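You operate a simulated robot arm through the tools that you are given. There is no shell and no other tool.

You run a simulated robot arm. Do the job below in one go: nothing can be reset, and whatever is moved stays where it is left.

JOB
Get the base film running: roller switch to free, air on, shaft switch to four, then press RUN once.

Only the result counts: the job must be done as asked and must still hold three seconds after the hand-in. Knocking over, shifting, dropping, spilling or breaking anything else fails it.

ROBOT AND FRAMES
A 6-joint arm with a two-finger gripper, fixed in place. Base frame: the origin is at the foot of the arm, x ahead of it, y to its left, z up. Readings come in m, degrees, newtons and seconds.
With the tool pointing down near the work surface it reaches from about 0.14 to 0.68 m from the base axis. Its first joint turns from -66.0 to 66.0 degrees. Payload 2.45 kg.
The tool frame sits at the grasp point between the pads (the TCP): z along the fingers, y along the line on which they close. The tips reach 0.03 m beyond it. The gripper opens to 0.106 m. The gripper's body begins 0.079 m behind the TCP.
Orientation is that of the tool frame in the base frame, as a unit quaternion [w, x, y, z]. With the fingers straight down and closing along the base's y, the tool's x points along the base's -x, its y along +y and its z along -z.

CONTROLS
- The arm moves only by the tool drive_tool. Its argument "moves" is a list of rows, each a list of 7 numbers: the shift along the base's x, y, z in m, then the turn, a rotation vector about the base's x, y, z in degrees, then the finger opening in m, from 0 to 0.106. In form: [[tx, ty, tz, rx, ry, rz, jaw], ...]. A call has 1 to 20 rows; each row is the pose to reach, as a shift and turn from the pose commanded when the call began. A row lasts 0.2 s, in which the tool goes at most 0.05 m and 8.6 degrees; a call with a longer step from one row to the next is refused whole, and so is a gripper value outside its range. A pose out of reach is approached as far as the arm can. The call stops where the force on the tool passes 40 N (or 10 N more than at its start, if that is more) or the arm is blocked; 0.2 s more then pass. The fingers move at their own pace (about 0.153 m/s each) and stop on an object; they squeeze with about 34 N. The grip force told is the motor's: it shows also when the fingers shut on nothing. Time passes only in rows, and 0.2 s behind the last, so rows that repeat a pose let the fingers close. It gives the time, the measured TCP pose, the force on the tool (base axes), the opening and the grip force at its end, in the units of the frame above (readings bear some noise), with the torque about the TCP (base axes, N m) and any sound that the robot's microphone picked up.
- Cameras (640 x 400 px; columns grow to the right, rows downward): "scene" is fixed at [0.0709, 0.4345, 1.3949]; the picture's right is [-0.54, -0.84, 0.00], its down [-0.55, 0.35, -0.76] and it looks along [0.64, -0.41, -0.65] (base axes); focal length 310 px, centre (320, 200). "wrist" rides on the gripper at [0.076, -0.002, -0.106] in the tool frame; the picture's right is [0.02, 1.00, 0.00], its down [-0.78, 0.02, -0.62] and it looks along [-0.62, 0.01, 0.78] (tool axes); focal length 247 px, centre (320, 200). There is no depth. A picture from a camera that has moved, and an enlarged one, comes with that camera's place and axes in the base frame and with its lens.
- camera(camera): a new picture of that camera. It takes no simulated time.
- zoom(camera, box): a new picture of the part [left, top, right, bottom] of that camera's present view, enlarged. It takes no simulated time.
- sign_off(): hands the job in; it is judged then, once.

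Places have to be worked out from the pictures, the camera data and where the tool is seen. Open the gripper and draw the arm clear of the work before you hand the job in, unless the task says otherwise.

The tools are called by a JSON object that holds its "fn" and its "kwargs". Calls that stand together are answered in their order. drive_tool: Moves the arm, as the interface text tells. Its arguments: {"type":"object","properties":{"moves":{"type":"array","items":{"type":"array","items":{"type":"number"}}}},"required":["moves"]} The other tools are called the same way: camera (camera) takes a picture; zoom (camera, box) takes an enlarged picture of a part of a camera's view; sign_off () hands the job in.

At the start:

```text
time_s: 0.0
position: [0.2601, 0.2051, 1.1334]
tcp_rot: [0.001, 0.001, 1.0, 0.0]
wrist_force: [0.3, 0.3, -0.2]
torque: [0.0, 0.01, -0.01]
gripper_width: 0.1059
grip_force: 0.1
```

scene: 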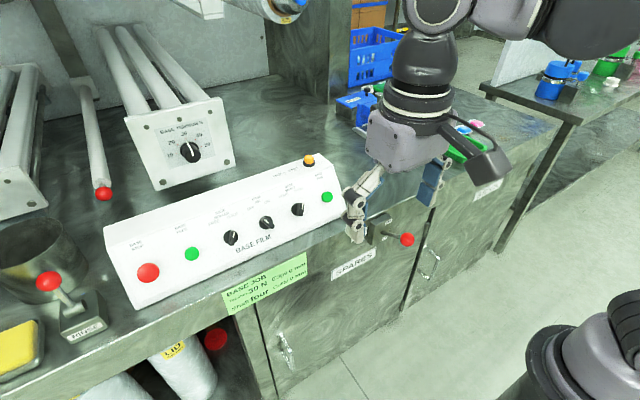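
wrist: 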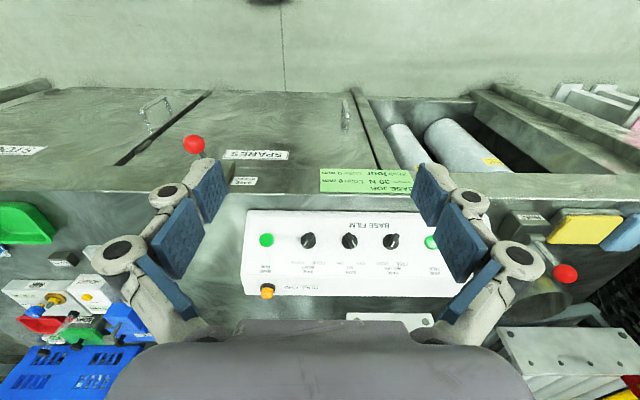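

I'll start by looking closely at the panel, the job note and the valve in enlarged views before moving anything.

{"fn": "zoom", "kwargs": {"camera": "scene", "box": [100, 150, 350, 310]}}

{"fn": "zoom", "kwargs": {"camera": "scene", "box": [200, 180, 350, 276]}}

{"fn": "zoom", "kwargs": {"camera": "scene", "box": [210, 240, 320, 310]}}

{"fn": "zoom", "kwargs": {"camera": "scene", "box": [330, 170, 450, 260]}}

{"fn": "zoom", "kwargs": {"camera": "wrist", "box": [230, 190, 490, 310]}}

{"fn": "zoom", "kwargs": {"camera": "scene", "box": [110, 90, 250, 190]}}

```text
2.50 times, centred on (225, 230) of scene
camera zoom: at [0.0709, 0.4345, 1.3949], right [-0.54, -0.84, 0.0], down [-0.55, 0.35, -0.76], along [0.64, -0.41, -0.65], focal length 774 px, centre (558, 125)
```

zoom: 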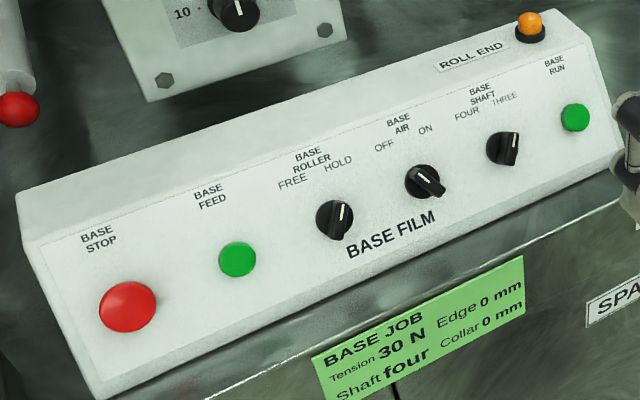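

```text
4.17 times, centred on (275, 228) of scene
camera zoom: at [0.0709, 0.4345, 1.3949], right [-0.54, -0.84, 0.0], down [-0.55, 0.35, -0.76], along [0.64, -0.41, -0.65], focal length 1291 px, centre (508, 83)
```

zoom: 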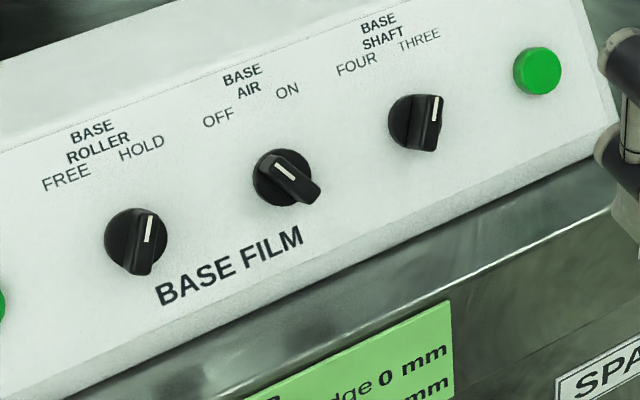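

```text
5.71 times, centred on (265, 275) of scene
camera zoom: at [0.0709, 0.4345, 1.3949], right [-0.54, -0.84, 0.0], down [-0.55, 0.35, -0.76], along [0.64, -0.41, -0.65], focal length 1770 px, centre (634, -229)
```

zoom: 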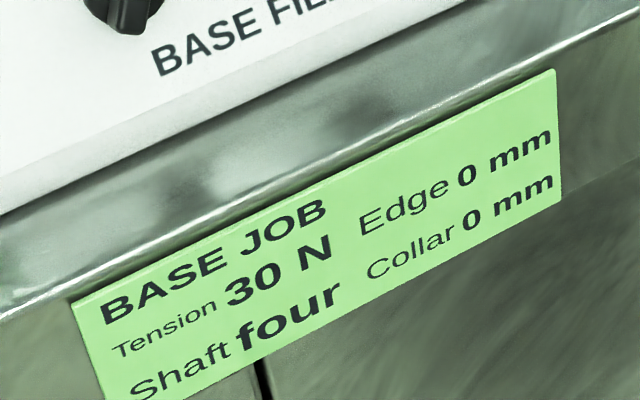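

```text
4.44 times, centred on (390, 215) of scene
camera zoom: at [0.0709, 0.4345, 1.3949], right [-0.54, -0.84, 0.0], down [-0.55, 0.35, -0.76], along [0.64, -0.41, -0.65], focal length 1377 px, centre (9, 133)
```

zoom: 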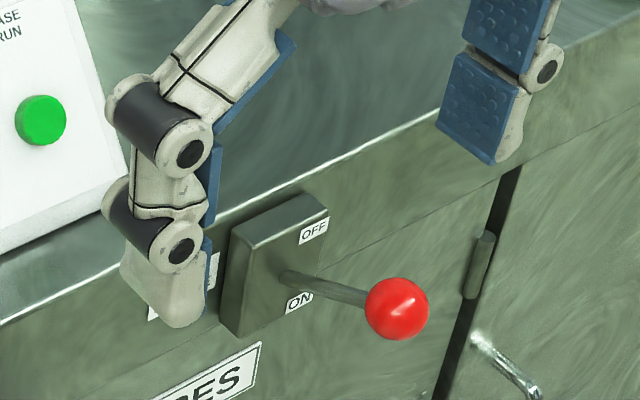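

```text
2.46 times, centred on (360, 250) of wrist
camera zoom: at [0.1836, 0.2033, 1.2399], right [-0.02, 1.0, 0.0], down [0.78, 0.02, 0.62], along [0.62, 0.01, -0.78], focal length 608 px, centre (222, 77)
```

zoom: 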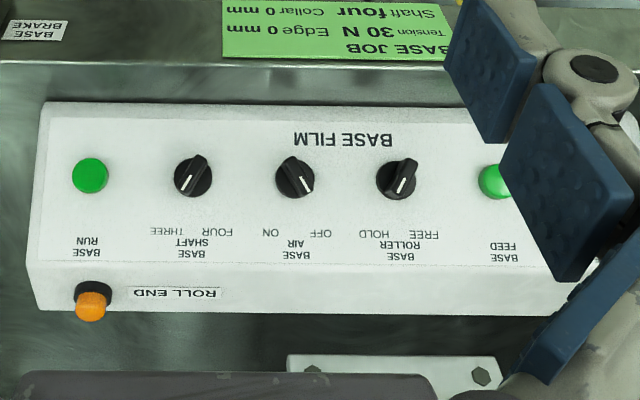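

```text
4.00 times, centred on (180, 140) of scene
camera zoom: at [0.0709, 0.4345, 1.3949], right [-0.54, -0.84, 0.0], down [-0.55, 0.35, -0.76], along [0.64, -0.41, -0.65], focal length 1239 px, centre (880, 440)
```

zoom: 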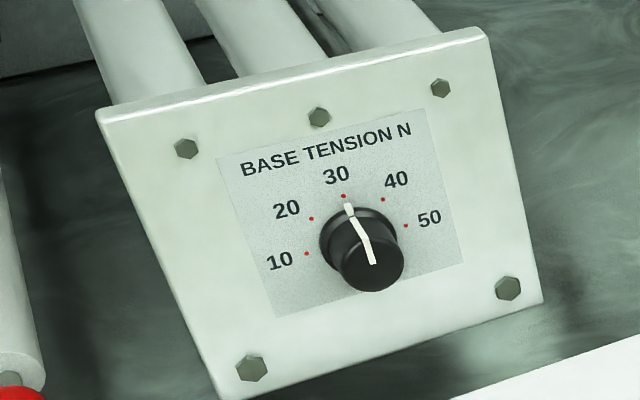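

The panel reads ROLLER at HOLD, AIR at OFF, SHAFT at THREE, and there is also a "BASE BRAKE" lever on the cabinet front. I'll check the remaining surroundings (brake, left-hand lever, labels) for anything that would block the run.

{"fn": "zoom", "kwargs": {"camera": "scene", "box": [0, 250, 130, 350]}}

{"fn": "zoom", "kwargs": {"camera": "scene", "box": [0, 0, 320, 200]}}

{"fn": "zoom", "kwargs": {"camera": "wrist", "box": [140, 120, 340, 220]}}

{"fn": "zoom", "kwargs": {"camera": "wrist", "box": [480, 180, 640, 280]}}

{"fn": "zoom", "kwargs": {"camera": "scene", "box": [120, 300, 300, 400]}}

{"fn": "zoom", "kwargs": {"camera": "wrist", "box": [0, 190, 160, 400]}}

```text
4.00 times, centred on (65, 300) of scene
camera zoom: at [0.0709, 0.4345, 1.3949], right [-0.54, -0.84, 0.0], down [-0.55, 0.35, -0.76], along [0.64, -0.41, -0.65], focal length 1239 px, centre (1340, -200)
```

zoom: 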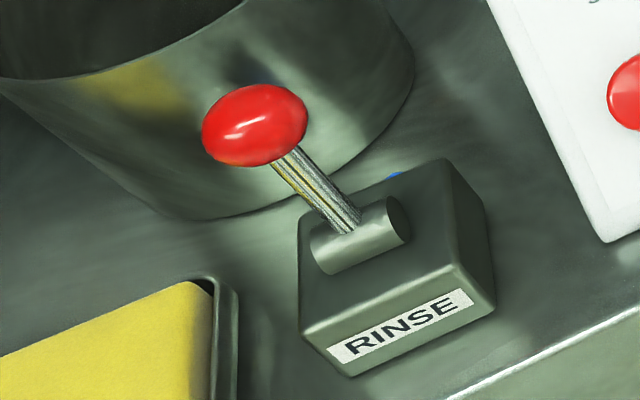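

```text
2.00 times, centred on (160, 100) of scene
camera zoom: at [0.0709, 0.4345, 1.3949], right [-0.54, -0.84, 0.0], down [-0.55, 0.35, -0.76], along [0.64, -0.41, -0.65], focal length 620 px, centre (640, 400)
```

zoom: 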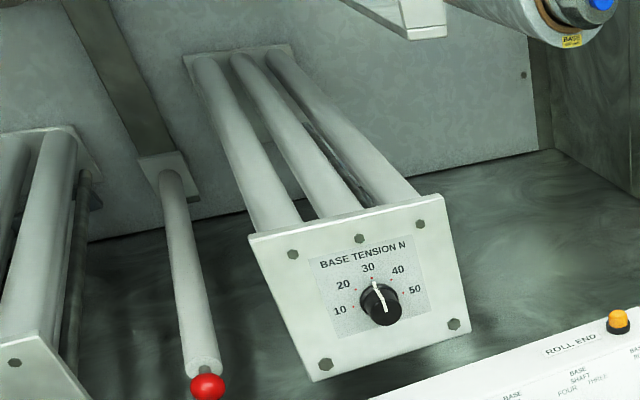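

```text
3.20 times, centred on (240, 170) of wrist
camera zoom: at [0.1836, 0.2033, 1.2399], right [-0.02, 1.0, 0.0], down [0.78, 0.02, 0.62], along [0.62, 0.01, -0.78], focal length 790 px, centre (576, 296)
```

zoom: 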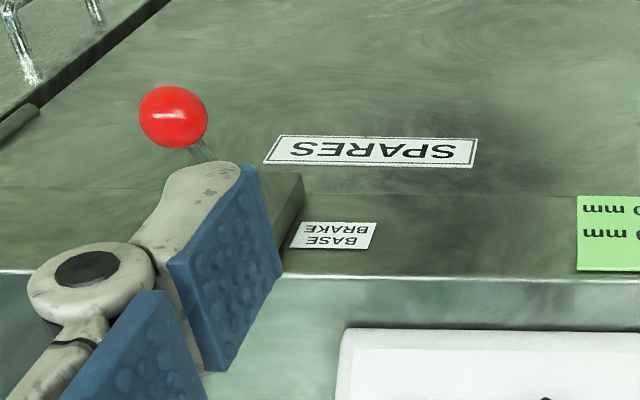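

```text
4.00 times, centred on (560, 230) of wrist
camera zoom: at [0.1836, 0.2033, 1.2399], right [-0.02, 1.0, 0.0], down [0.78, 0.02, 0.62], along [0.62, 0.01, -0.78], focal length 988 px, centre (-640, 80)
```

zoom: 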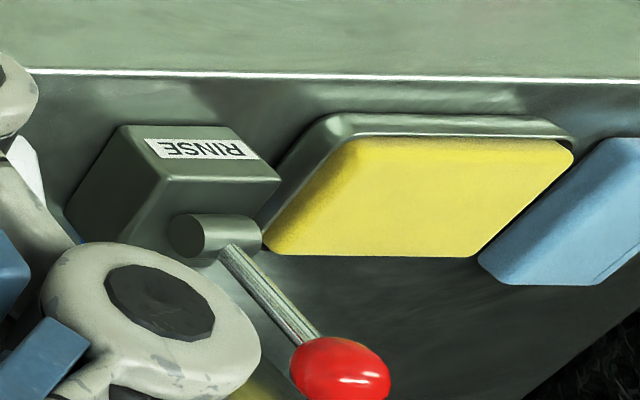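

```text
3.56 times, centred on (210, 350) of scene
camera zoom: at [0.0709, 0.4345, 1.3949], right [-0.54, -0.84, 0.0], down [-0.55, 0.35, -0.76], along [0.64, -0.41, -0.65], focal length 1102 px, centre (711, -333)
```

zoom: 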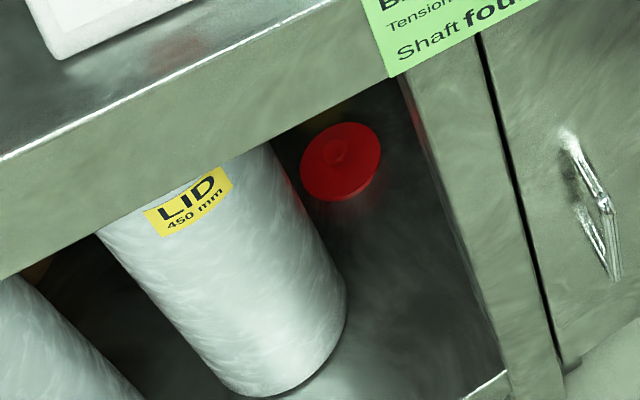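

```text
1.90 times, centred on (80, 295) of wrist
camera zoom: at [0.1836, 0.2033, 1.2399], right [-0.02, 1.0, 0.0], down [0.78, 0.02, 0.62], along [0.62, 0.01, -0.78], focal length 470 px, centre (777, 19)
```

zoom: 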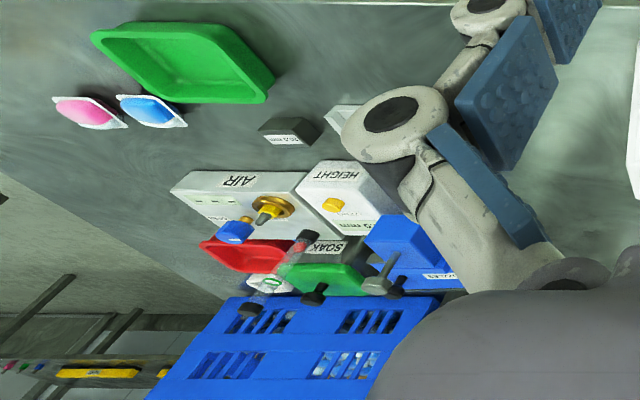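

The RUN button triangulates to about (0.557, 0.102, 0.902), the knobs to y≈0.186/0.269/0.352 at x≈0.55, and the brake ball to about (0.392, -0.029, 0.818). I'll move the wrist camera over the brake lever, staying high and in front of the bench, to see which way it stands.

{"fn": "drive_tool", "kwargs": {"moves": [[-0.004, -0.04, -0.015, 0, 0, 0, 0.106], [-0.008, -0.08, -0.03, 0, 0, 0, 0.106], [-0.012, -0.12, -0.045, 0, 0, 0, 0.106], [-0.015, -0.16, -0.06, 0, 0, 0, 0.106], [-0.018, -0.2, -0.075, 0, 0, 0, 0.106], [-0.02, -0.24, -0.09, 0, 0, 0, 0.106], [-0.02, -0.24, -0.09, 0, 0, 0, 0.106]]}}

```text
time_s: 1.6
position: [0.2387, -0.0365, 1.0455]
tcp_rot: [0.001, -0.001, 1.0, 0.0]
wrist_force: [0.2, -0.2, 0.6]
torque: [-0.02, -0.01, -0.01]
gripper_width: 0.106
grip_force: 0.0
```

The arm is at (0.239, -0.037, 1.046). I'll take pictures of the brake from here.

{"fn": "camera", "kwargs": {"camera": "wrist"}}

{"fn": "camera", "kwargs": {"camera": "scene"}}

{"fn": "zoom", "kwargs": {"camera": "wrist", "box": [240, 120, 400, 220]}}

{"fn": "zoom", "kwargs": {"camera": "scene", "box": [350, 200, 430, 250]}}

```text
taken
camera wrist: at [0.1641, -0.0375, 1.1505], right [-0.02, 1.0, 0.0], down [0.78, 0.02, 0.62], along [0.62, 0.01, -0.78], focal length 247 px, centre (320, 200)
```

wrist: 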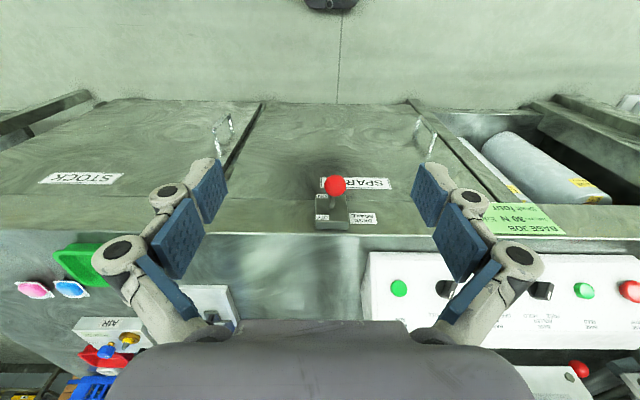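

```text
taken
```

scene: 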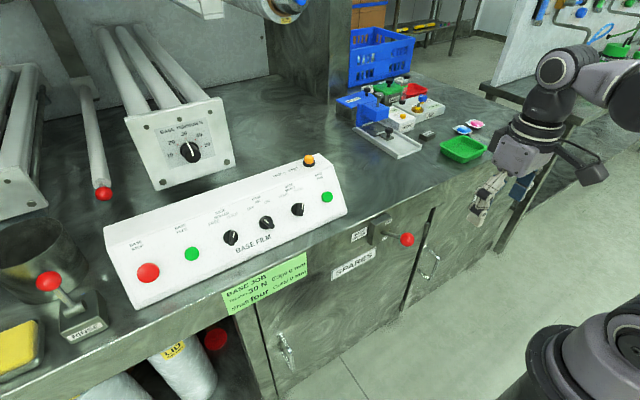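

```text
4.00 times, centred on (320, 170) of wrist
camera zoom: at [0.1641, -0.0375, 1.1505], right [-0.02, 1.0, 0.0], down [0.78, 0.02, 0.62], along [0.62, 0.01, -0.78], focal length 988 px, centre (320, 320)
```

zoom: 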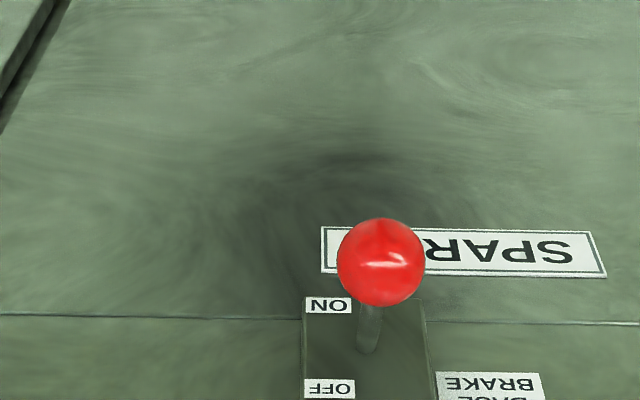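

```text
8.00 times, centred on (390, 225) of scene
camera zoom: at [0.0709, 0.4345, 1.3949], right [-0.54, -0.84, 0.0], down [-0.55, 0.35, -0.76], along [0.64, -0.41, -0.65], focal length 2478 px, centre (-240, 0)
```

zoom: 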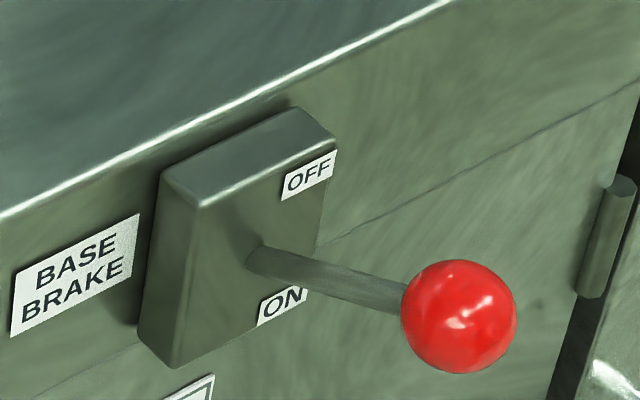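

The brake lever rises from its plate (0.458, -0.009, 0.799) to the ball (0.380, -0.011, 0.843), so it points up at OFF, and the tension dial is already at 30, so both stay untouched. Next I'll bring the wrist camera in front of the panel at a safe height to measure the face tilt and knob positions.

{"fn": "drive_tool", "kwargs": {"moves": [[0.015, 0.042, 0.005, 0, 0, 0, 0.106], [0.03, 0.084, 0.005, 0, 0, 0, 0.106], [0.045, 0.126, 0.005, 0, 0, 0, 0.106], [0.06, 0.168, 0.005, 0, 0, 0, 0.106], [0.075, 0.21, 0.005, 0, 0, 0, 0.106], [0.09, 0.252, 0.01, 0, 0, 0, 0.106], [0.105, 0.295, 0.015, 0, 0, 0, 0.106], [0.105, 0.305, 0.015, 0, 0, 0, 0.106], [0.105, 0.305, 0.015, 0, 0, 0, 0.106]]}}

{"fn": "camera", "kwargs": {"camera": "wrist"}}

{"fn": "zoom", "kwargs": {"camera": "wrist", "box": [220, 160, 420, 285]}}

```text
time_s: 3.6
position: [0.3445, 0.2697, 1.0583]
tcp_rot: [0.001, 0.0, 1.0, 0.0]
wrist_force: [0.0, 0.2, -0.3]
torque: [-0.02, 0.01, 0.0]
gripper_width: 0.1061
grip_force: 0.2
```

```text
taken
camera wrist: at [0.2681, 0.2694, 1.1647], right [-0.02, 1.0, 0.0], down [0.78, 0.02, 0.62], along [0.62, 0.01, -0.78], focal length 247 px, centre (320, 200)
```

wrist: 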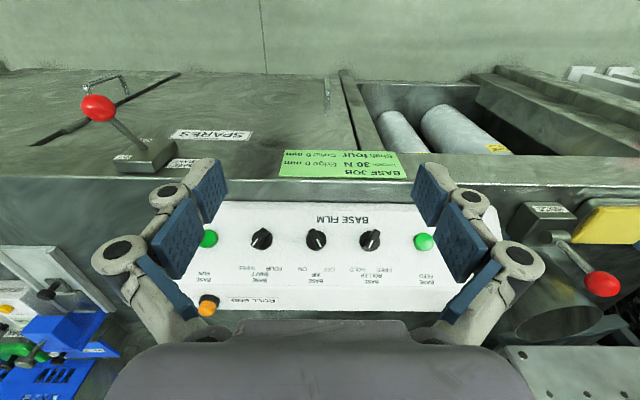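

```text
3.20 times, centred on (320, 222) of wrist
camera zoom: at [0.2681, 0.2694, 1.1647], right [-0.02, 1.0, 0.0], down [0.78, 0.02, 0.62], along [0.62, 0.01, -0.78], focal length 790 px, centre (320, 128)
```

zoom: 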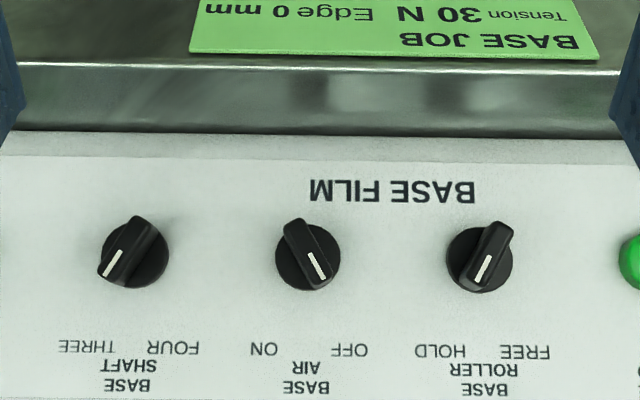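

The panel's long axis runs along y, and triangulating the printed text gives the face sloping up about 57° from horizontal with outward normal ≈ (-0.84, 0, 0.54). I'll tilt the tool about -56° around y to face the panel, at a standoff of about 12 cm.

{"fn": "drive_tool", "kwargs": {"moves": [[0.0, 0, 0.0, 0, -8, 0, 0.106], [0.01, 0, 0.0, 0, -16, 0, 0.106], [0.02, 0, -0.01, 0, -24, 0, 0.106], [0.03, 0, -0.02, 0, -32, 0, 0.106], [0.04, 0, -0.03, 0, -40, 0, 0.106], [0.05, 0, -0.04, 0, -48, 0, 0.106], [0.06, 0, -0.05, 0, -56, 0, 0.106], [0.06, 0, -0.05, 0, -56, 0, 0.106]]}}

{"fn": "camera", "kwargs": {"camera": "wrist"}}

{"fn": "camera", "kwargs": {"camera": "scene"}}

```text
time_s: 5.4
position: [0.4046, 0.2708, 1.0087]
tcp_rot: [0.471, 0.0, 0.882, 0.001]
wrist_force: [0.6, 0.4, 0.3]
torque: [0.02, 0.02, 0.01]
gripper_width: 0.106
grip_force: 0.1
```

```text
taken
camera wrist: at [0.2745, 0.2683, 1.0046], right [-0.01, 1.0, -0.02], down [-0.08, 0.02, 1.0], along [1.0, 0.01, 0.08], focal length 247 px, centre (320, 200)
```

wrist: 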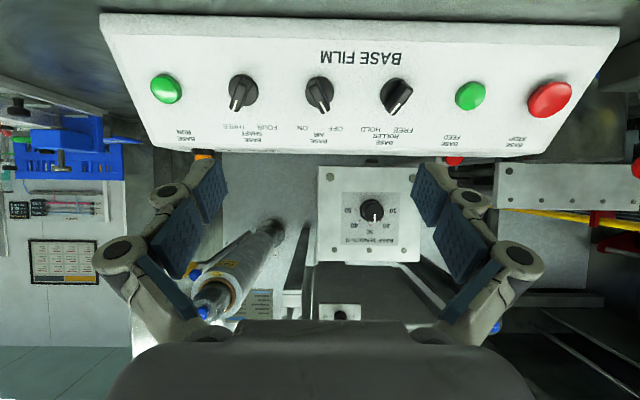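

```text
taken
```

scene: 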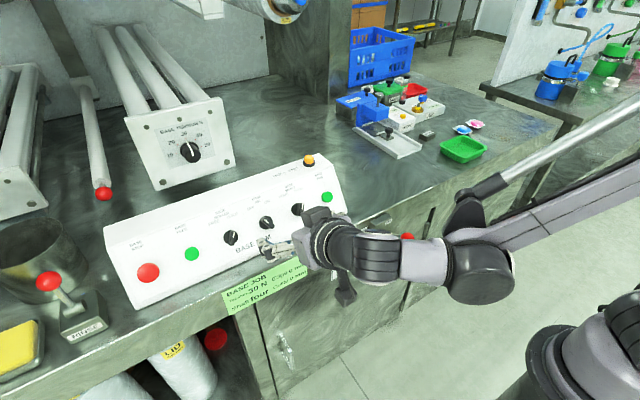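

The tilted pose was reached cleanly and the wrist camera now looks straight at the panel. I'll zoom in to locate the knobs precisely from this second height.

{"fn": "zoom", "kwargs": {"camera": "wrist", "box": [90, 10, 410, 170]}}

{"fn": "zoom", "kwargs": {"camera": "wrist", "box": [220, 40, 430, 160]}}

```text
2.00 times, centred on (250, 90) of wrist
camera zoom: at [0.2745, 0.2683, 1.0046], right [-0.01, 1.0, -0.02], down [-0.08, 0.02, 1.0], along [1.0, 0.01, 0.08], focal length 494 px, centre (460, 420)
```

zoom: 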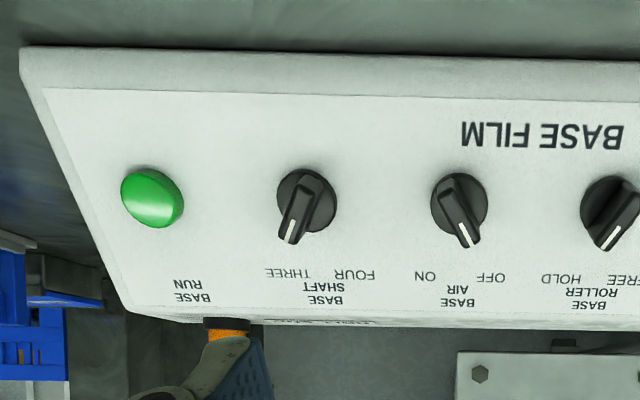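

```text
3.05 times, centred on (325, 100) of wrist
camera zoom: at [0.2745, 0.2683, 1.0046], right [-0.01, 1.0, -0.02], down [-0.08, 0.02, 1.0], along [1.0, 0.01, 0.08], focal length 753 px, centre (305, 505)
```

zoom: 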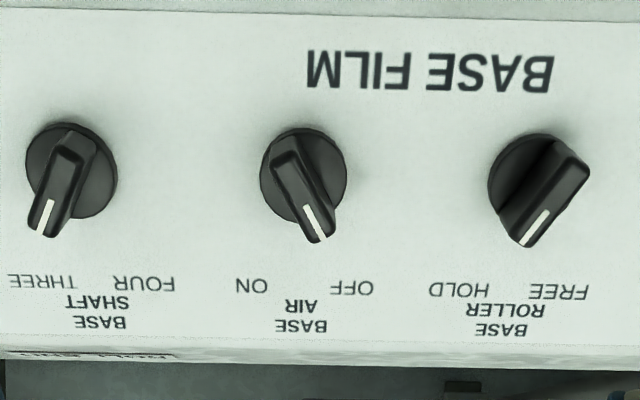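

Using the two wrist views, the face tilt is about 55°, so the present tool direction is within 1° of it. The knob axes sit at about (0.5505, y, 0.909) with y = 0.350 / 0.2685 / 0.186, each pointer is ±30° off upright, and the handles stand about 30 mm proud. I'll hover in front of the ROLLER knob with the jaw spun -30° to match its handle.

{"fn": "drive_tool", "kwargs": {"moves": [[0.016, 0.02, -0.01, 6.22, 0, -4.19, 0.08], [0.032, 0.04, -0.02, 12.44, 0, -8.39, 0.06], [0.048, 0.06, -0.03, 18.65, 0, -12.58, 0.05], [0.064, 0.08, -0.041, 24.87, 0, -16.77, 0.05], [0.064, 0.08, -0.041, 24.87, 0, -16.77, 0.05]]}}

{"fn": "camera", "kwargs": {"camera": "wrist"}}

{"fn": "camera", "kwargs": {"camera": "scene"}}

{"fn": "zoom", "kwargs": {"camera": "wrist", "box": [200, 20, 440, 170]}}

```text
time_s: 6.6
position: [0.4689, 0.3492, 0.9693]
tcp_rot: [0.454, 0.228, 0.852, 0.122]
wrist_force: [1.0, -0.6, 0.3]
torque: [0.01, 0.02, 0.0]
gripper_width: 0.0501
grip_force: 0.2
```

```text
taken
camera wrist: at [0.3438, 0.3869, 0.972], right [0.27, 0.88, 0.4], down [-0.13, -0.38, 0.92], along [0.95, -0.3, 0.01], focal length 247 px, centre (320, 200)
```

wrist: 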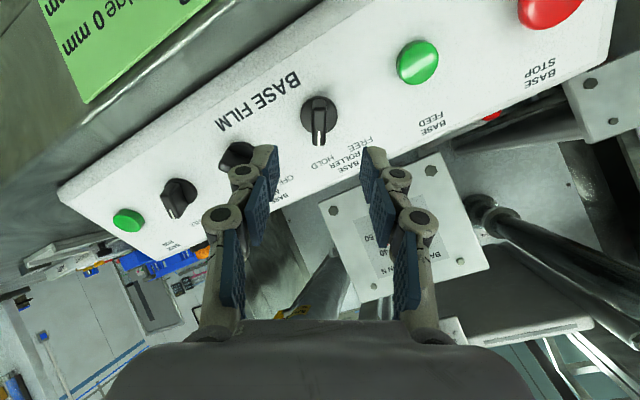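

```text
taken
```

scene: 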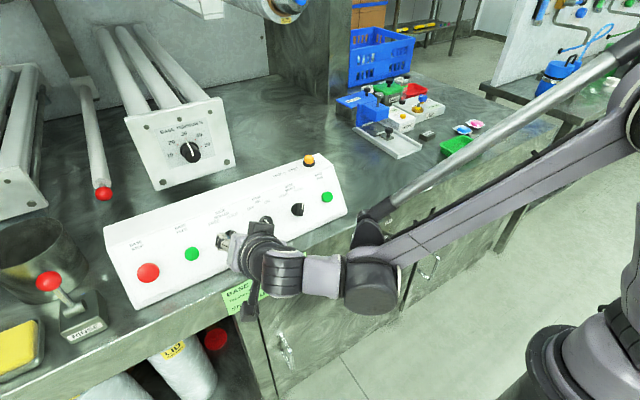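

```text
2.67 times, centred on (320, 95) of wrist
camera zoom: at [0.3438, 0.3869, 0.972], right [0.27, 0.88, 0.4], down [-0.13, -0.38, 0.92], along [0.95, -0.3, 0.01], focal length 659 px, centre (320, 480)
```

zoom: 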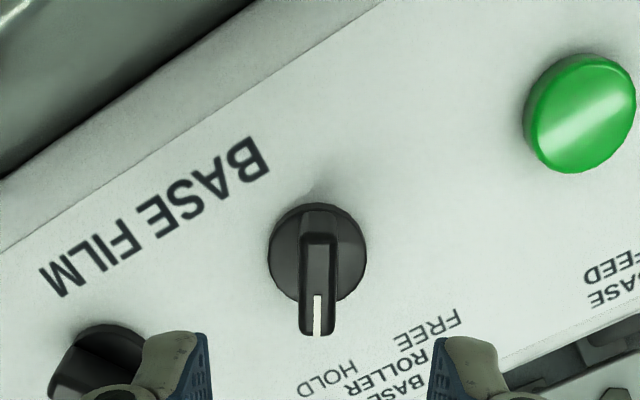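

The handle is lined up with the jaw exactly (vertical in the picture), and triangulation puts the knob axis about 3.5 mm down-slope and 1.5 mm sideways from the tool axis. I'll correct for that and advance 40 mm toward it, then check again.

{"fn": "drive_tool", "kwargs": {"moves": [[-0.0021, 0.0005, -0.0031, 0, 0, 0, 0.05], [0.0062, 0.0005, -0.0087, 0, 0, 0, 0.05], [0.0145, 0.0005, -0.0143, 0, 0, 0, 0.05], [0.0228, 0.0005, -0.0199, 0, 0, 0, 0.05], [0.0311, 0.0005, -0.0255, 0, 0, 0, 0.05], [0.0311, 0.0005, -0.0255, 0, 0, 0, 0.05]]}}

{"fn": "camera", "kwargs": {"camera": "wrist"}}

{"fn": "zoom", "kwargs": {"camera": "wrist", "box": [220, 40, 420, 165]}}

{"fn": "zoom", "kwargs": {"camera": "scene", "box": [180, 190, 300, 265]}}

```text
time_s: 8.0
position: [0.4993, 0.3501, 0.943]
tcp_rot: [0.454, 0.229, 0.852, 0.121]
wrist_force: [-1.2, 0.2, -0.4]
torque: [0.01, 0.0, 0.0]
gripper_width: 0.0504
grip_force: 0.2
```

```text
taken
camera wrist: at [0.3747, 0.3868, 0.9465], right [0.27, 0.88, 0.4], down [-0.13, -0.38, 0.92], along [0.95, -0.3, 0.01], focal length 247 px, centre (320, 200)
```

wrist: 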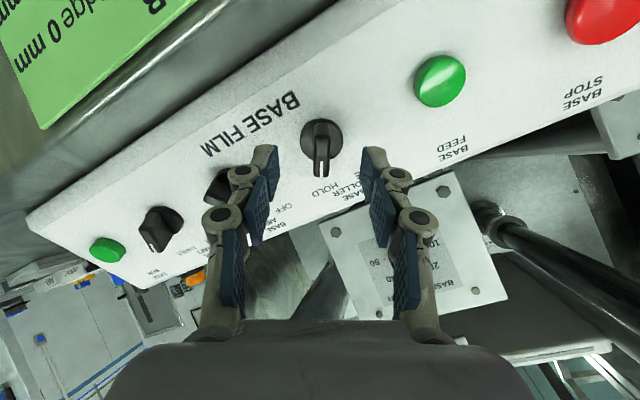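

```text
3.20 times, centred on (320, 102) of wrist
camera zoom: at [0.3747, 0.3868, 0.9465], right [0.27, 0.88, 0.4], down [-0.13, -0.38, 0.92], along [0.95, -0.3, 0.01], focal length 790 px, centre (320, 512)
```

zoom: 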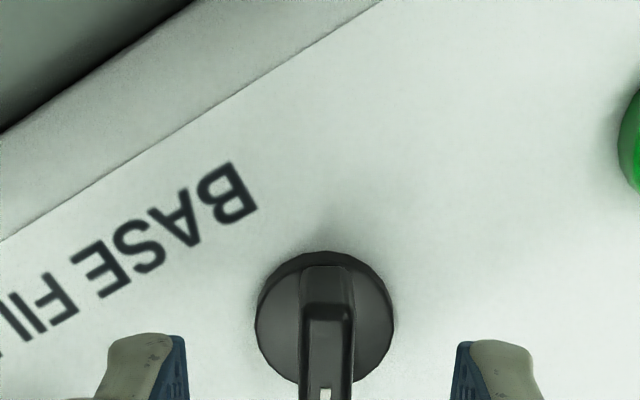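

```text
5.33 times, centred on (240, 228) of scene
camera zoom: at [0.071, 0.4345, 1.3949], right [-0.54, -0.84, 0.0], down [-0.55, 0.35, -0.76], along [0.64, -0.41, -0.65], focal length 1652 px, centre (747, 53)
```

zoom: 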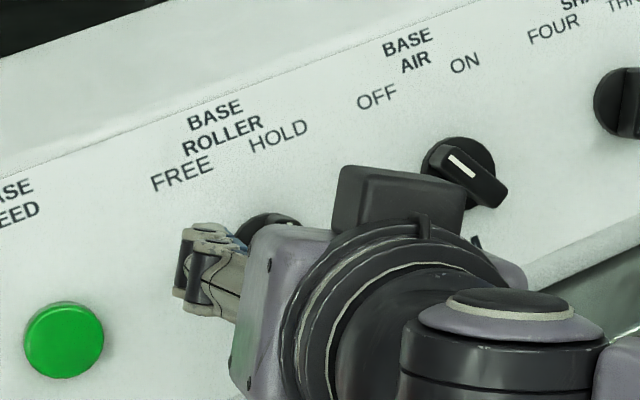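

The jaw is centred on the knob to about 1 mm with the tips level with the handle's top. I'll shift 1 mm sideways, advance 16 mm so the pads straddle the handle, and check the force before closing.

{"fn": "drive_tool", "kwargs": {"moves": [[0.0047, 0.0009, -0.0026, 0, 0, 0, 0.05], [0.0091, 0.0009, -0.0056, 0, 0, 0, 0.05], [0.0136, 0.0009, -0.0085, 0, 0, 0, 0.05], [0.0136, 0.0009, -0.0085, 0, 0, 0, 0.05]]}}

{"fn": "camera", "kwargs": {"camera": "wrist"}}

{"fn": "zoom", "kwargs": {"camera": "wrist", "box": [240, 80, 400, 180]}}

```text
time_s: 9.0
position: [0.5127, 0.35, 0.935]
tcp_rot: [0.454, 0.229, 0.853, 0.121]
wrist_force: [0.2, -1.4, 0.5]
torque: [0.03, -0.03, 0.02]
gripper_width: 0.0501
grip_force: 0.1
```

```text
taken
camera wrist: at [0.388, 0.3882, 0.9376], right [0.27, 0.88, 0.4], down [-0.13, -0.38, 0.92], along [0.95, -0.3, 0.01], focal length 247 px, centre (320, 200)
```

wrist: 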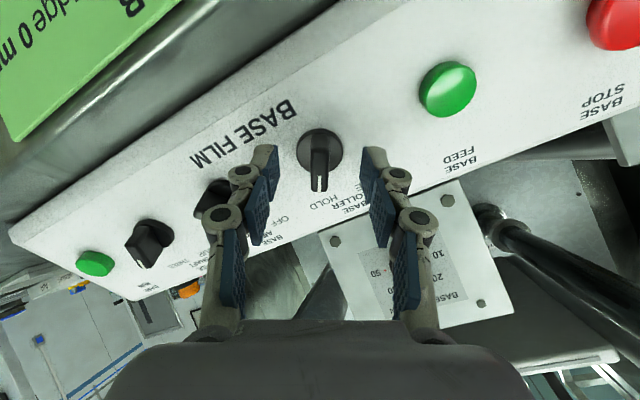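

```text
4.00 times, centred on (320, 130) of wrist
camera zoom: at [0.388, 0.3882, 0.9376], right [0.27, 0.88, 0.4], down [-0.13, -0.38, 0.92], along [0.95, -0.3, 0.01], focal length 988 px, centre (320, 480)
```

zoom: 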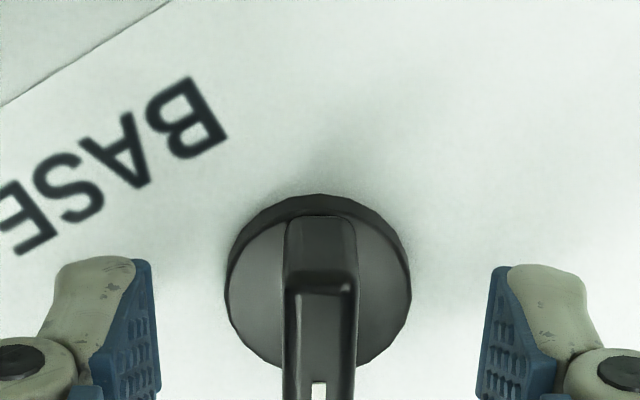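

The handle sits centred between the open pads (bar at column 320, pads at 155/480), with no contact force. I'll close the gripper on it and check.

{"fn": "drive_tool", "kwargs": {"moves": [[0, 0, 0, 0, 0, 0, 0.03], [0, 0, 0, 0, 0, 0, 0.0], [0, 0, 0, 0, 0, 0, 0.0]]}}

{"fn": "zoom", "kwargs": {"camera": "wrist", "box": [240, 80, 400, 180]}}

```text
time_s: 9.8
position: [0.512, 0.3509, 0.936]
tcp_rot: [0.454, 0.228, 0.853, 0.122]
wrist_force: [-1.9, -1.9, 0.6]
torque: [0.01, 0.03, -0.01]
gripper_width: 0.0104
grip_force: 38.0
```

```text
4.00 times, centred on (320, 130) of wrist
camera zoom: at [0.3878, 0.3881, 0.9376], right [0.27, 0.88, 0.4], down [-0.13, -0.38, 0.92], along [0.95, -0.3, 0.01], focal length 988 px, centre (320, 480)
```

zoom: 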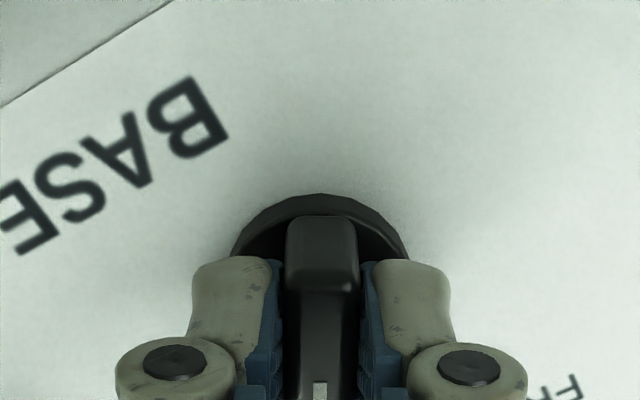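

The handle is gripped (10.4 mm wide) with almost no side load. I'll turn it 58° counter-clockwise about the panel normal toward FREE.

{"fn": "drive_tool", "kwargs": {"moves": [[0, 0, 0, -6.01, 0, 4.04, 0.0], [0, 0, 0, -12.02, 0, 8.08, 0.0], [0, 0, 0, -18.03, 0, 12.11, 0.0], [0, 0, 0, -24.04, 0, 16.15, 0.0], [0, 0, 0, -30.05, 0, 20.19, 0.0], [0, 0, 0, -36.06, 0, 24.23, 0.0], [0, 0, 0, -42.07, 0, 28.27, 0.0], [0, 0, 0, -48.08, 0, 32.31, 0.0], [0, 0, 0, -48.08, 0, 32.31, 0.0]]}}

{"fn": "camera", "kwargs": {"camera": "wrist"}}

{"fn": "camera", "kwargs": {"camera": "scene"}}

```text
time_s: 11.8
position: [0.5132, 0.351, 0.9344]
tcp_rot: [0.455, -0.213, 0.857, -0.116]
wrist_force: [-15.1, -13.2, -5.7]
torque: [0.03, -0.45, 0.09]
gripper_width: 0.0106
grip_force: 38.2
```

```text
taken
camera wrist: at [0.3879, 0.3135, 0.938], right [-0.27, 0.87, -0.41], down [-0.13, 0.38, 0.91], along [0.95, 0.3, 0.01], focal length 247 px, centre (320, 200)
```

wrist: 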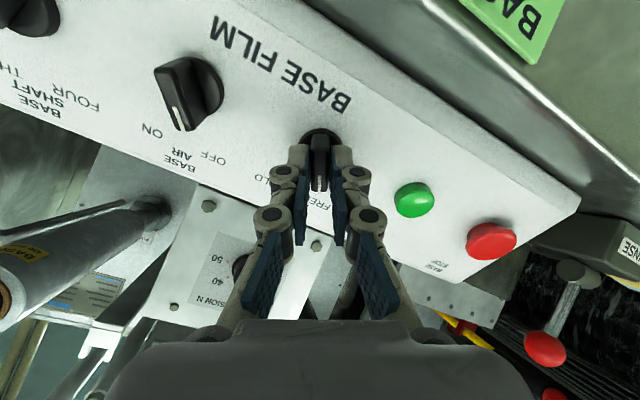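

```text
taken
```

scene: 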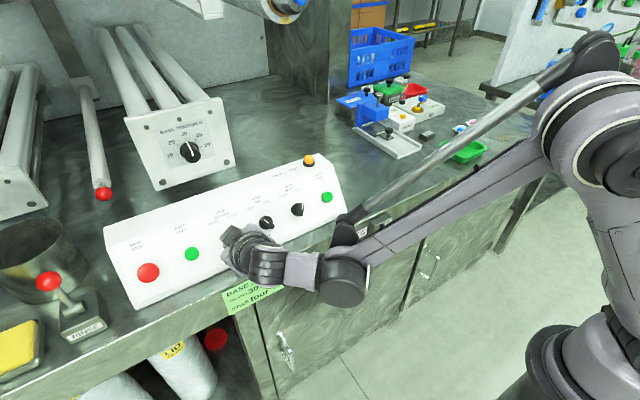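

The knob turned with the jaw to about +28°, with only moderate side load. I'll release, back off along the normal, and inspect where it rests.

{"fn": "drive_tool", "kwargs": {"moves": [[0, 0, 0, 0, 0, 0, 0.03], [0, 0, 0, 0, 0, 0, 0.05], [-0.0166, 0, 0.0111, 0, 0, 0, 0.05], [-0.0332, 0, 0.0223, 0, 0, 0, 0.05], [-0.0498, 0, 0.0334, 0, 0, 0, 0.05], [-0.0498, 0, 0.0334, 0, 0, 0, 0.05]]}}

{"fn": "zoom", "kwargs": {"camera": "wrist", "box": [160, 20, 400, 170]}}

{"fn": "zoom", "kwargs": {"camera": "scene", "box": [180, 180, 340, 280]}}

```text
time_s: 13.2
position: [0.4637, 0.3525, 0.9688]
tcp_rot: [0.457, -0.212, 0.856, -0.114]
wrist_force: [-0.8, 0.6, 0.1]
torque: [0.03, -0.03, -0.02]
gripper_width: 0.0501
grip_force: 0.1
```

```text
2.67 times, centred on (280, 95) of wrist
camera zoom: at [0.3389, 0.3146, 0.9716], right [-0.27, 0.87, -0.4], down [-0.13, 0.38, 0.91], along [0.95, 0.3, 0.01], focal length 659 px, centre (427, 480)
```

zoom: 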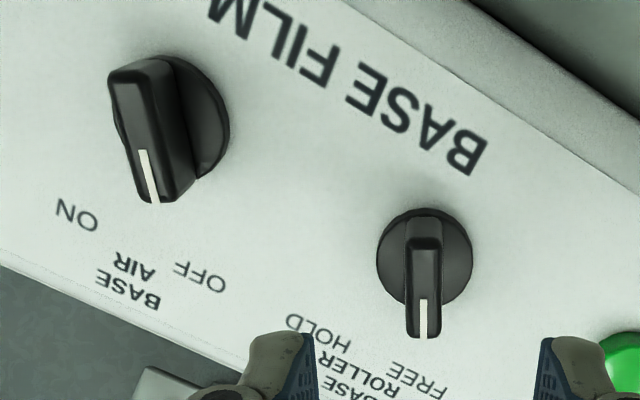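

```text
4.00 times, centred on (260, 230) of scene
camera zoom: at [0.0709, 0.4345, 1.3949], right [-0.54, -0.84, 0.0], down [-0.55, 0.35, -0.76], along [0.64, -0.41, -0.65], focal length 1239 px, centre (560, 80)
```

zoom: 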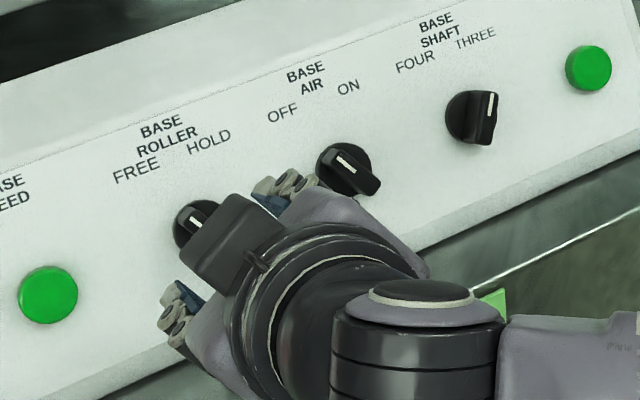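

ROLLER now points at FREE. AIR's handle stands at about +30°, nearly matching the jaw's present spin, so I'll slide 83 mm along -y at the same standoff to face the AIR knob.

{"fn": "drive_tool", "kwargs": {"moves": [[0.0001, -0.028, 0, -0.83, 0, 0.56, 0.05], [0.0001, -0.056, 0, -1.66, 0, 1.12, 0.05], [0.0002, -0.0833, 0.0, -1.66, 0, 1.12, 0.05], [0.0002, -0.0833, 0.0, -1.66, 0, 1.12, 0.05]]}}

{"fn": "zoom", "kwargs": {"camera": "wrist", "box": [200, 20, 440, 170]}}

{"fn": "zoom", "kwargs": {"camera": "scene", "box": [180, 180, 340, 280]}}

```text
time_s: 14.2
position: [0.4647, 0.2686, 0.9694]
tcp_rot: [0.454, -0.229, 0.853, -0.121]
wrist_force: [0.0, -0.4, -0.1]
torque: [-0.01, 0.01, 0.01]
gripper_width: 0.0498
grip_force: 0.1
```

```text
2.67 times, centred on (320, 95) of wrist
camera zoom: at [0.3396, 0.2287, 0.9731], right [-0.29, 0.86, -0.43], down [-0.14, 0.41, 0.9], along [0.95, 0.32, 0.0], focal length 659 px, centre (320, 480)
```

zoom: 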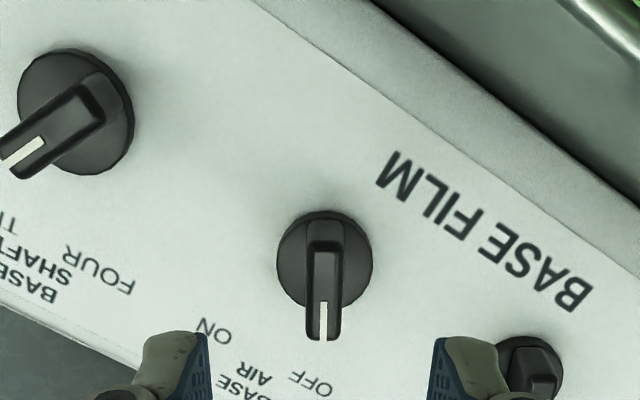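

```text
4.00 times, centred on (260, 230) of scene
camera zoom: at [0.071, 0.4345, 1.3949], right [-0.54, -0.84, 0.0], down [-0.55, 0.35, -0.76], along [0.64, -0.41, -0.65], focal length 1239 px, centre (560, 80)
```

zoom: 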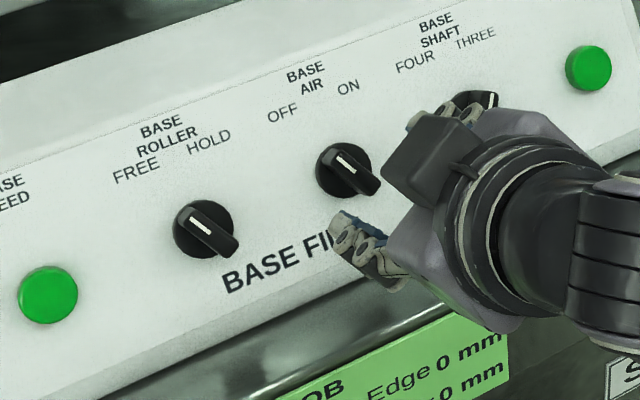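

AIR is centred in the jaw (handle at column 324 versus 321.5 ideal) and ROLLER's pointer now parallels AIR's in the scene view, confirming FREE. I'll advance 60 mm with a 0.8 mm sideways correction and check before closing.

{"fn": "drive_tool", "kwargs": {"moves": [[0.0097, 0.0007, -0.007, 0, 0, 0, 0.05], [0.0196, 0.0007, -0.0137, 0, 0, 0, 0.05], [0.0296, 0.0007, -0.0204, 0, 0, 0, 0.05], [0.0395, 0.0007, -0.0271, 0, 0, 0, 0.05], [0.0495, 0.0007, -0.0338, 0, 0, 0, 0.05], [0.0495, 0.0007, -0.0338, 0, 0, 0, 0.05]]}}

{"fn": "zoom", "kwargs": {"camera": "wrist", "box": [240, 80, 400, 180]}}

```text
time_s: 15.6
position: [0.5129, 0.2693, 0.9343]
tcp_rot: [0.455, -0.227, 0.853, -0.122]
wrist_force: [0.3, 0.2, 1.3]
torque: [0.01, -0.02, -0.01]
gripper_width: 0.0502
grip_force: 0.1
```

```text
4.00 times, centred on (320, 130) of wrist
camera zoom: at [0.3893, 0.2297, 0.9382], right [-0.29, 0.86, -0.43], down [-0.14, 0.41, 0.9], along [0.95, 0.32, 0.01], focal length 988 px, centre (320, 480)
```

zoom: 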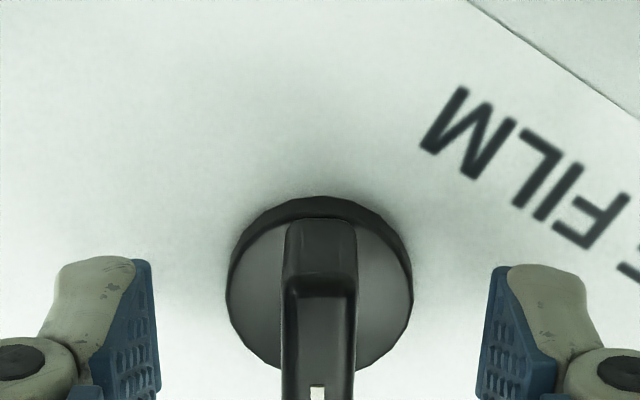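

The handle is centred between the pads. I'll close on it and turn 59° clockwise toward ON.

{"fn": "drive_tool", "kwargs": {"moves": [[0, 0, 0, 0, 0, 0, 0.03], [0, 0, 0, 0, 0, 0, 0.0], [0, 0, 0, 0, 0, 0, 0.0], [0, 0, 0, 6.11, 0, -4.11, 0.0], [0, 0, 0, 12.22, 0, -8.21, 0.0], [0, 0, 0, 18.34, 0, -12.32, 0.0], [0, 0, 0, 24.45, 0, -16.43, 0.0], [0, 0, 0, 30.56, 0, -20.53, 0.0], [0, 0, 0, 36.67, 0, -24.64, 0.0], [0, 0, 0, 42.79, 0, -28.75, 0.0], [0, 0, 0, 48.9, 0, -32.86, 0.0], [0, 0, 0, 48.9, 0, -32.86, 0.0]]}}

{"fn": "zoom", "kwargs": {"camera": "wrist", "box": [220, 60, 420, 185]}}

```text
time_s: 18.2
position: [0.5127, 0.2705, 0.9338]
tcp_rot: [0.455, 0.222, 0.854, 0.118]
wrist_force: [0.2, 10.1, -0.7]
torque: [-0.05, -0.6, -0.1]
gripper_width: 0.0105
grip_force: 38.4
```

```text
3.20 times, centred on (320, 122) of wrist
camera zoom: at [0.3879, 0.3055, 0.9367], right [0.26, 0.88, 0.39], down [-0.13, -0.37, 0.92], along [0.96, -0.29, 0.02], focal length 790 px, centre (320, 448)
```

zoom: 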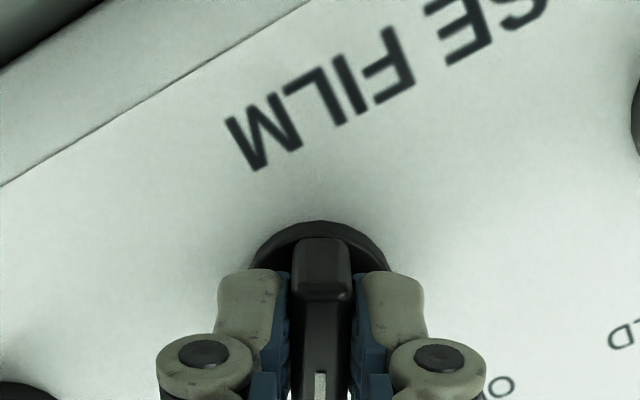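

The AIR handle turned with the jaw to about -29°, with only about 10 N of side load. I'll release, back off 50 mm along the normal and look.

{"fn": "drive_tool", "kwargs": {"moves": [[0, 0, 0, 0, 0, 0, 0.03], [0, 0, 0, 0, 0, 0, 0.05], [-0.0166, 0, 0.0111, 0, 0, 0, 0.05], [-0.0332, 0, 0.0223, 0, 0, 0, 0.05], [-0.0498, 0, 0.0334, 0, 0, 0, 0.05], [-0.0498, 0, 0.0334, 0, 0, 0, 0.05]]}}

{"fn": "zoom", "kwargs": {"camera": "wrist", "box": [160, 20, 440, 195]}}

{"fn": "zoom", "kwargs": {"camera": "scene", "box": [180, 180, 340, 280]}}

```text
time_s: 19.6
position: [0.4626, 0.2686, 0.9665]
tcp_rot: [0.456, 0.221, 0.854, 0.117]
wrist_force: [0.4, 0.1, -1.3]
torque: [0.04, 0.03, 0.01]
gripper_width: 0.05
grip_force: 0.0
```

```text
2.29 times, centred on (300, 108) of wrist
camera zoom: at [0.338, 0.3051, 0.9703], right [0.26, 0.88, 0.39], down [-0.13, -0.36, 0.92], along [0.96, -0.29, 0.02], focal length 564 px, centre (366, 411)
```

zoom: 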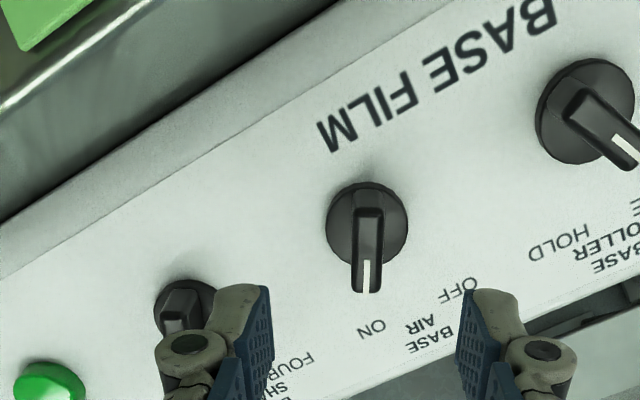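

```text
4.00 times, centred on (260, 230) of scene
camera zoom: at [0.0709, 0.4345, 1.3949], right [-0.54, -0.84, 0.0], down [-0.55, 0.35, -0.76], along [0.64, -0.41, -0.65], focal length 1239 px, centre (560, 80)
```

zoom: 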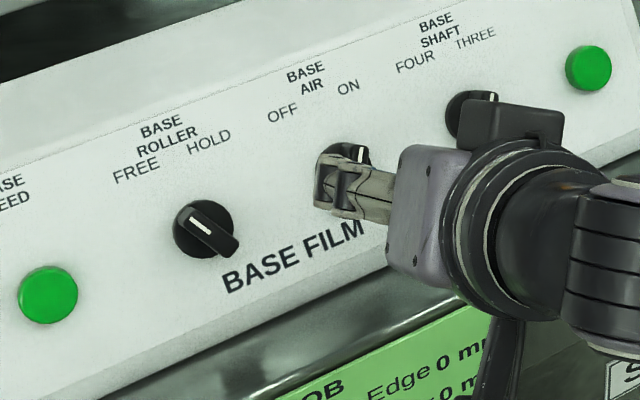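

AIR now points to ON. SHAFT stands at about -30°, so I'll slide another 83.5 mm along -y with the jaw at the same spin.

{"fn": "drive_tool", "kwargs": {"moves": [[0.0, -0.028, 0.0002, 0.83, 0, -0.56, 0.05], [0.0, -0.056, 0.0003, 0.83, 0, -0.56, 0.05], [0.0, -0.0835, 0.0005, 0.83, 0, -0.56, 0.05], [0.0, -0.0835, 0.0005, 0.83, 0, -0.56, 0.05]]}}

{"fn": "zoom", "kwargs": {"camera": "wrist", "box": [200, 20, 440, 170]}}

{"fn": "zoom", "kwargs": {"camera": "scene", "box": [180, 180, 340, 280]}}

```text
time_s: 20.6
position: [0.4624, 0.1849, 0.9668]
tcp_rot: [0.454, 0.228, 0.852, 0.121]
wrist_force: [0.1, -0.4, 0.8]
torque: [0.0, 0.01, -0.01]
gripper_width: 0.05
grip_force: 0.0
```

```text
2.67 times, centred on (320, 95) of wrist
camera zoom: at [0.3381, 0.2215, 0.9704], right [0.27, 0.88, 0.4], down [-0.13, -0.38, 0.92], along [0.95, -0.3, 0.02], focal length 659 px, centre (320, 480)
```

zoom: 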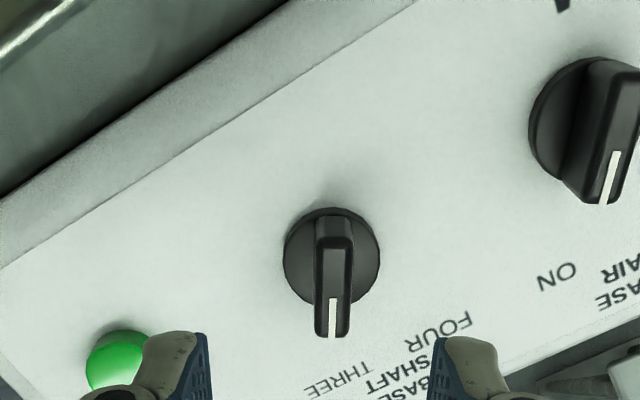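

```text
4.00 times, centred on (260, 230) of scene
camera zoom: at [0.071, 0.4345, 1.3949], right [-0.54, -0.84, 0.0], down [-0.55, 0.35, -0.76], along [0.64, -0.41, -0.65], focal length 1239 px, centre (560, 80)
```

zoom: 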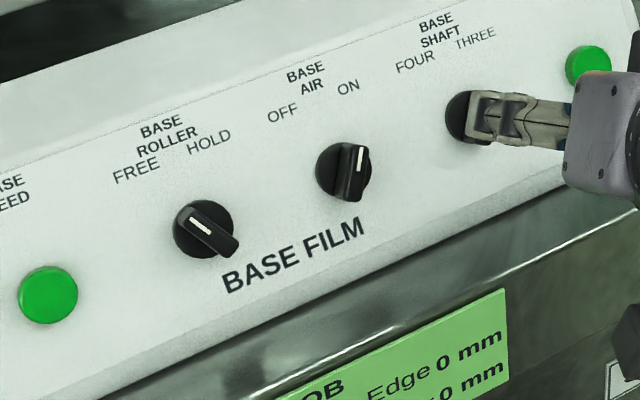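

AIR clearly shows ON in the scene view. The SHAFT handle appears about 3.2 mm to the +y side of the jaw centre, so I'll correct and advance 60 mm, then check.

{"fn": "drive_tool", "kwargs": {"moves": [[0.0009, 0.0028, 0.0013, 0, 0, 0, 0.05], [0.0107, 0.0028, -0.0054, 0, 0, 0, 0.05], [0.0207, 0.0028, -0.0121, 0, 0, 0, 0.05], [0.0306, 0.0028, -0.0188, 0, 0, 0, 0.05], [0.0406, 0.0028, -0.0255, 0, 0, 0, 0.05], [0.0506, 0.0028, -0.0322, 0, 0, 0, 0.05], [0.0506, 0.0028, -0.0322, 0, 0, 0, 0.05]]}}

{"fn": "zoom", "kwargs": {"camera": "wrist", "box": [240, 80, 400, 180]}}

```text
time_s: 22.2
position: [0.5129, 0.1886, 0.935]
tcp_rot: [0.454, 0.229, 0.853, 0.122]
wrist_force: [-0.4, 0.8, 1.3]
torque: [0.01, 0.02, 0.02]
gripper_width: 0.0501
grip_force: 0.0
```

```text
4.00 times, centred on (320, 130) of wrist
camera zoom: at [0.3887, 0.2249, 0.9386], right [0.27, 0.88, 0.4], down [-0.13, -0.38, 0.92], along [0.95, -0.3, 0.01], focal length 988 px, centre (320, 480)
```

zoom: 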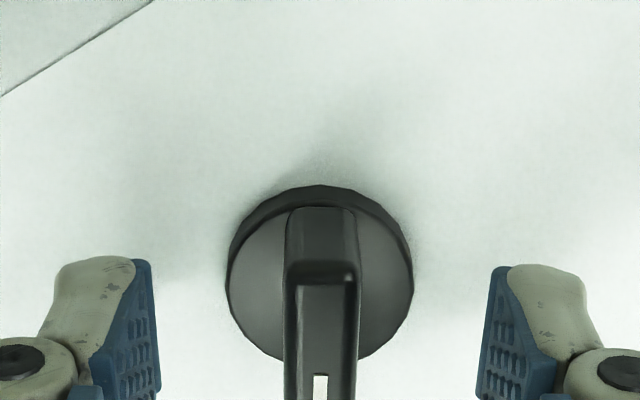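

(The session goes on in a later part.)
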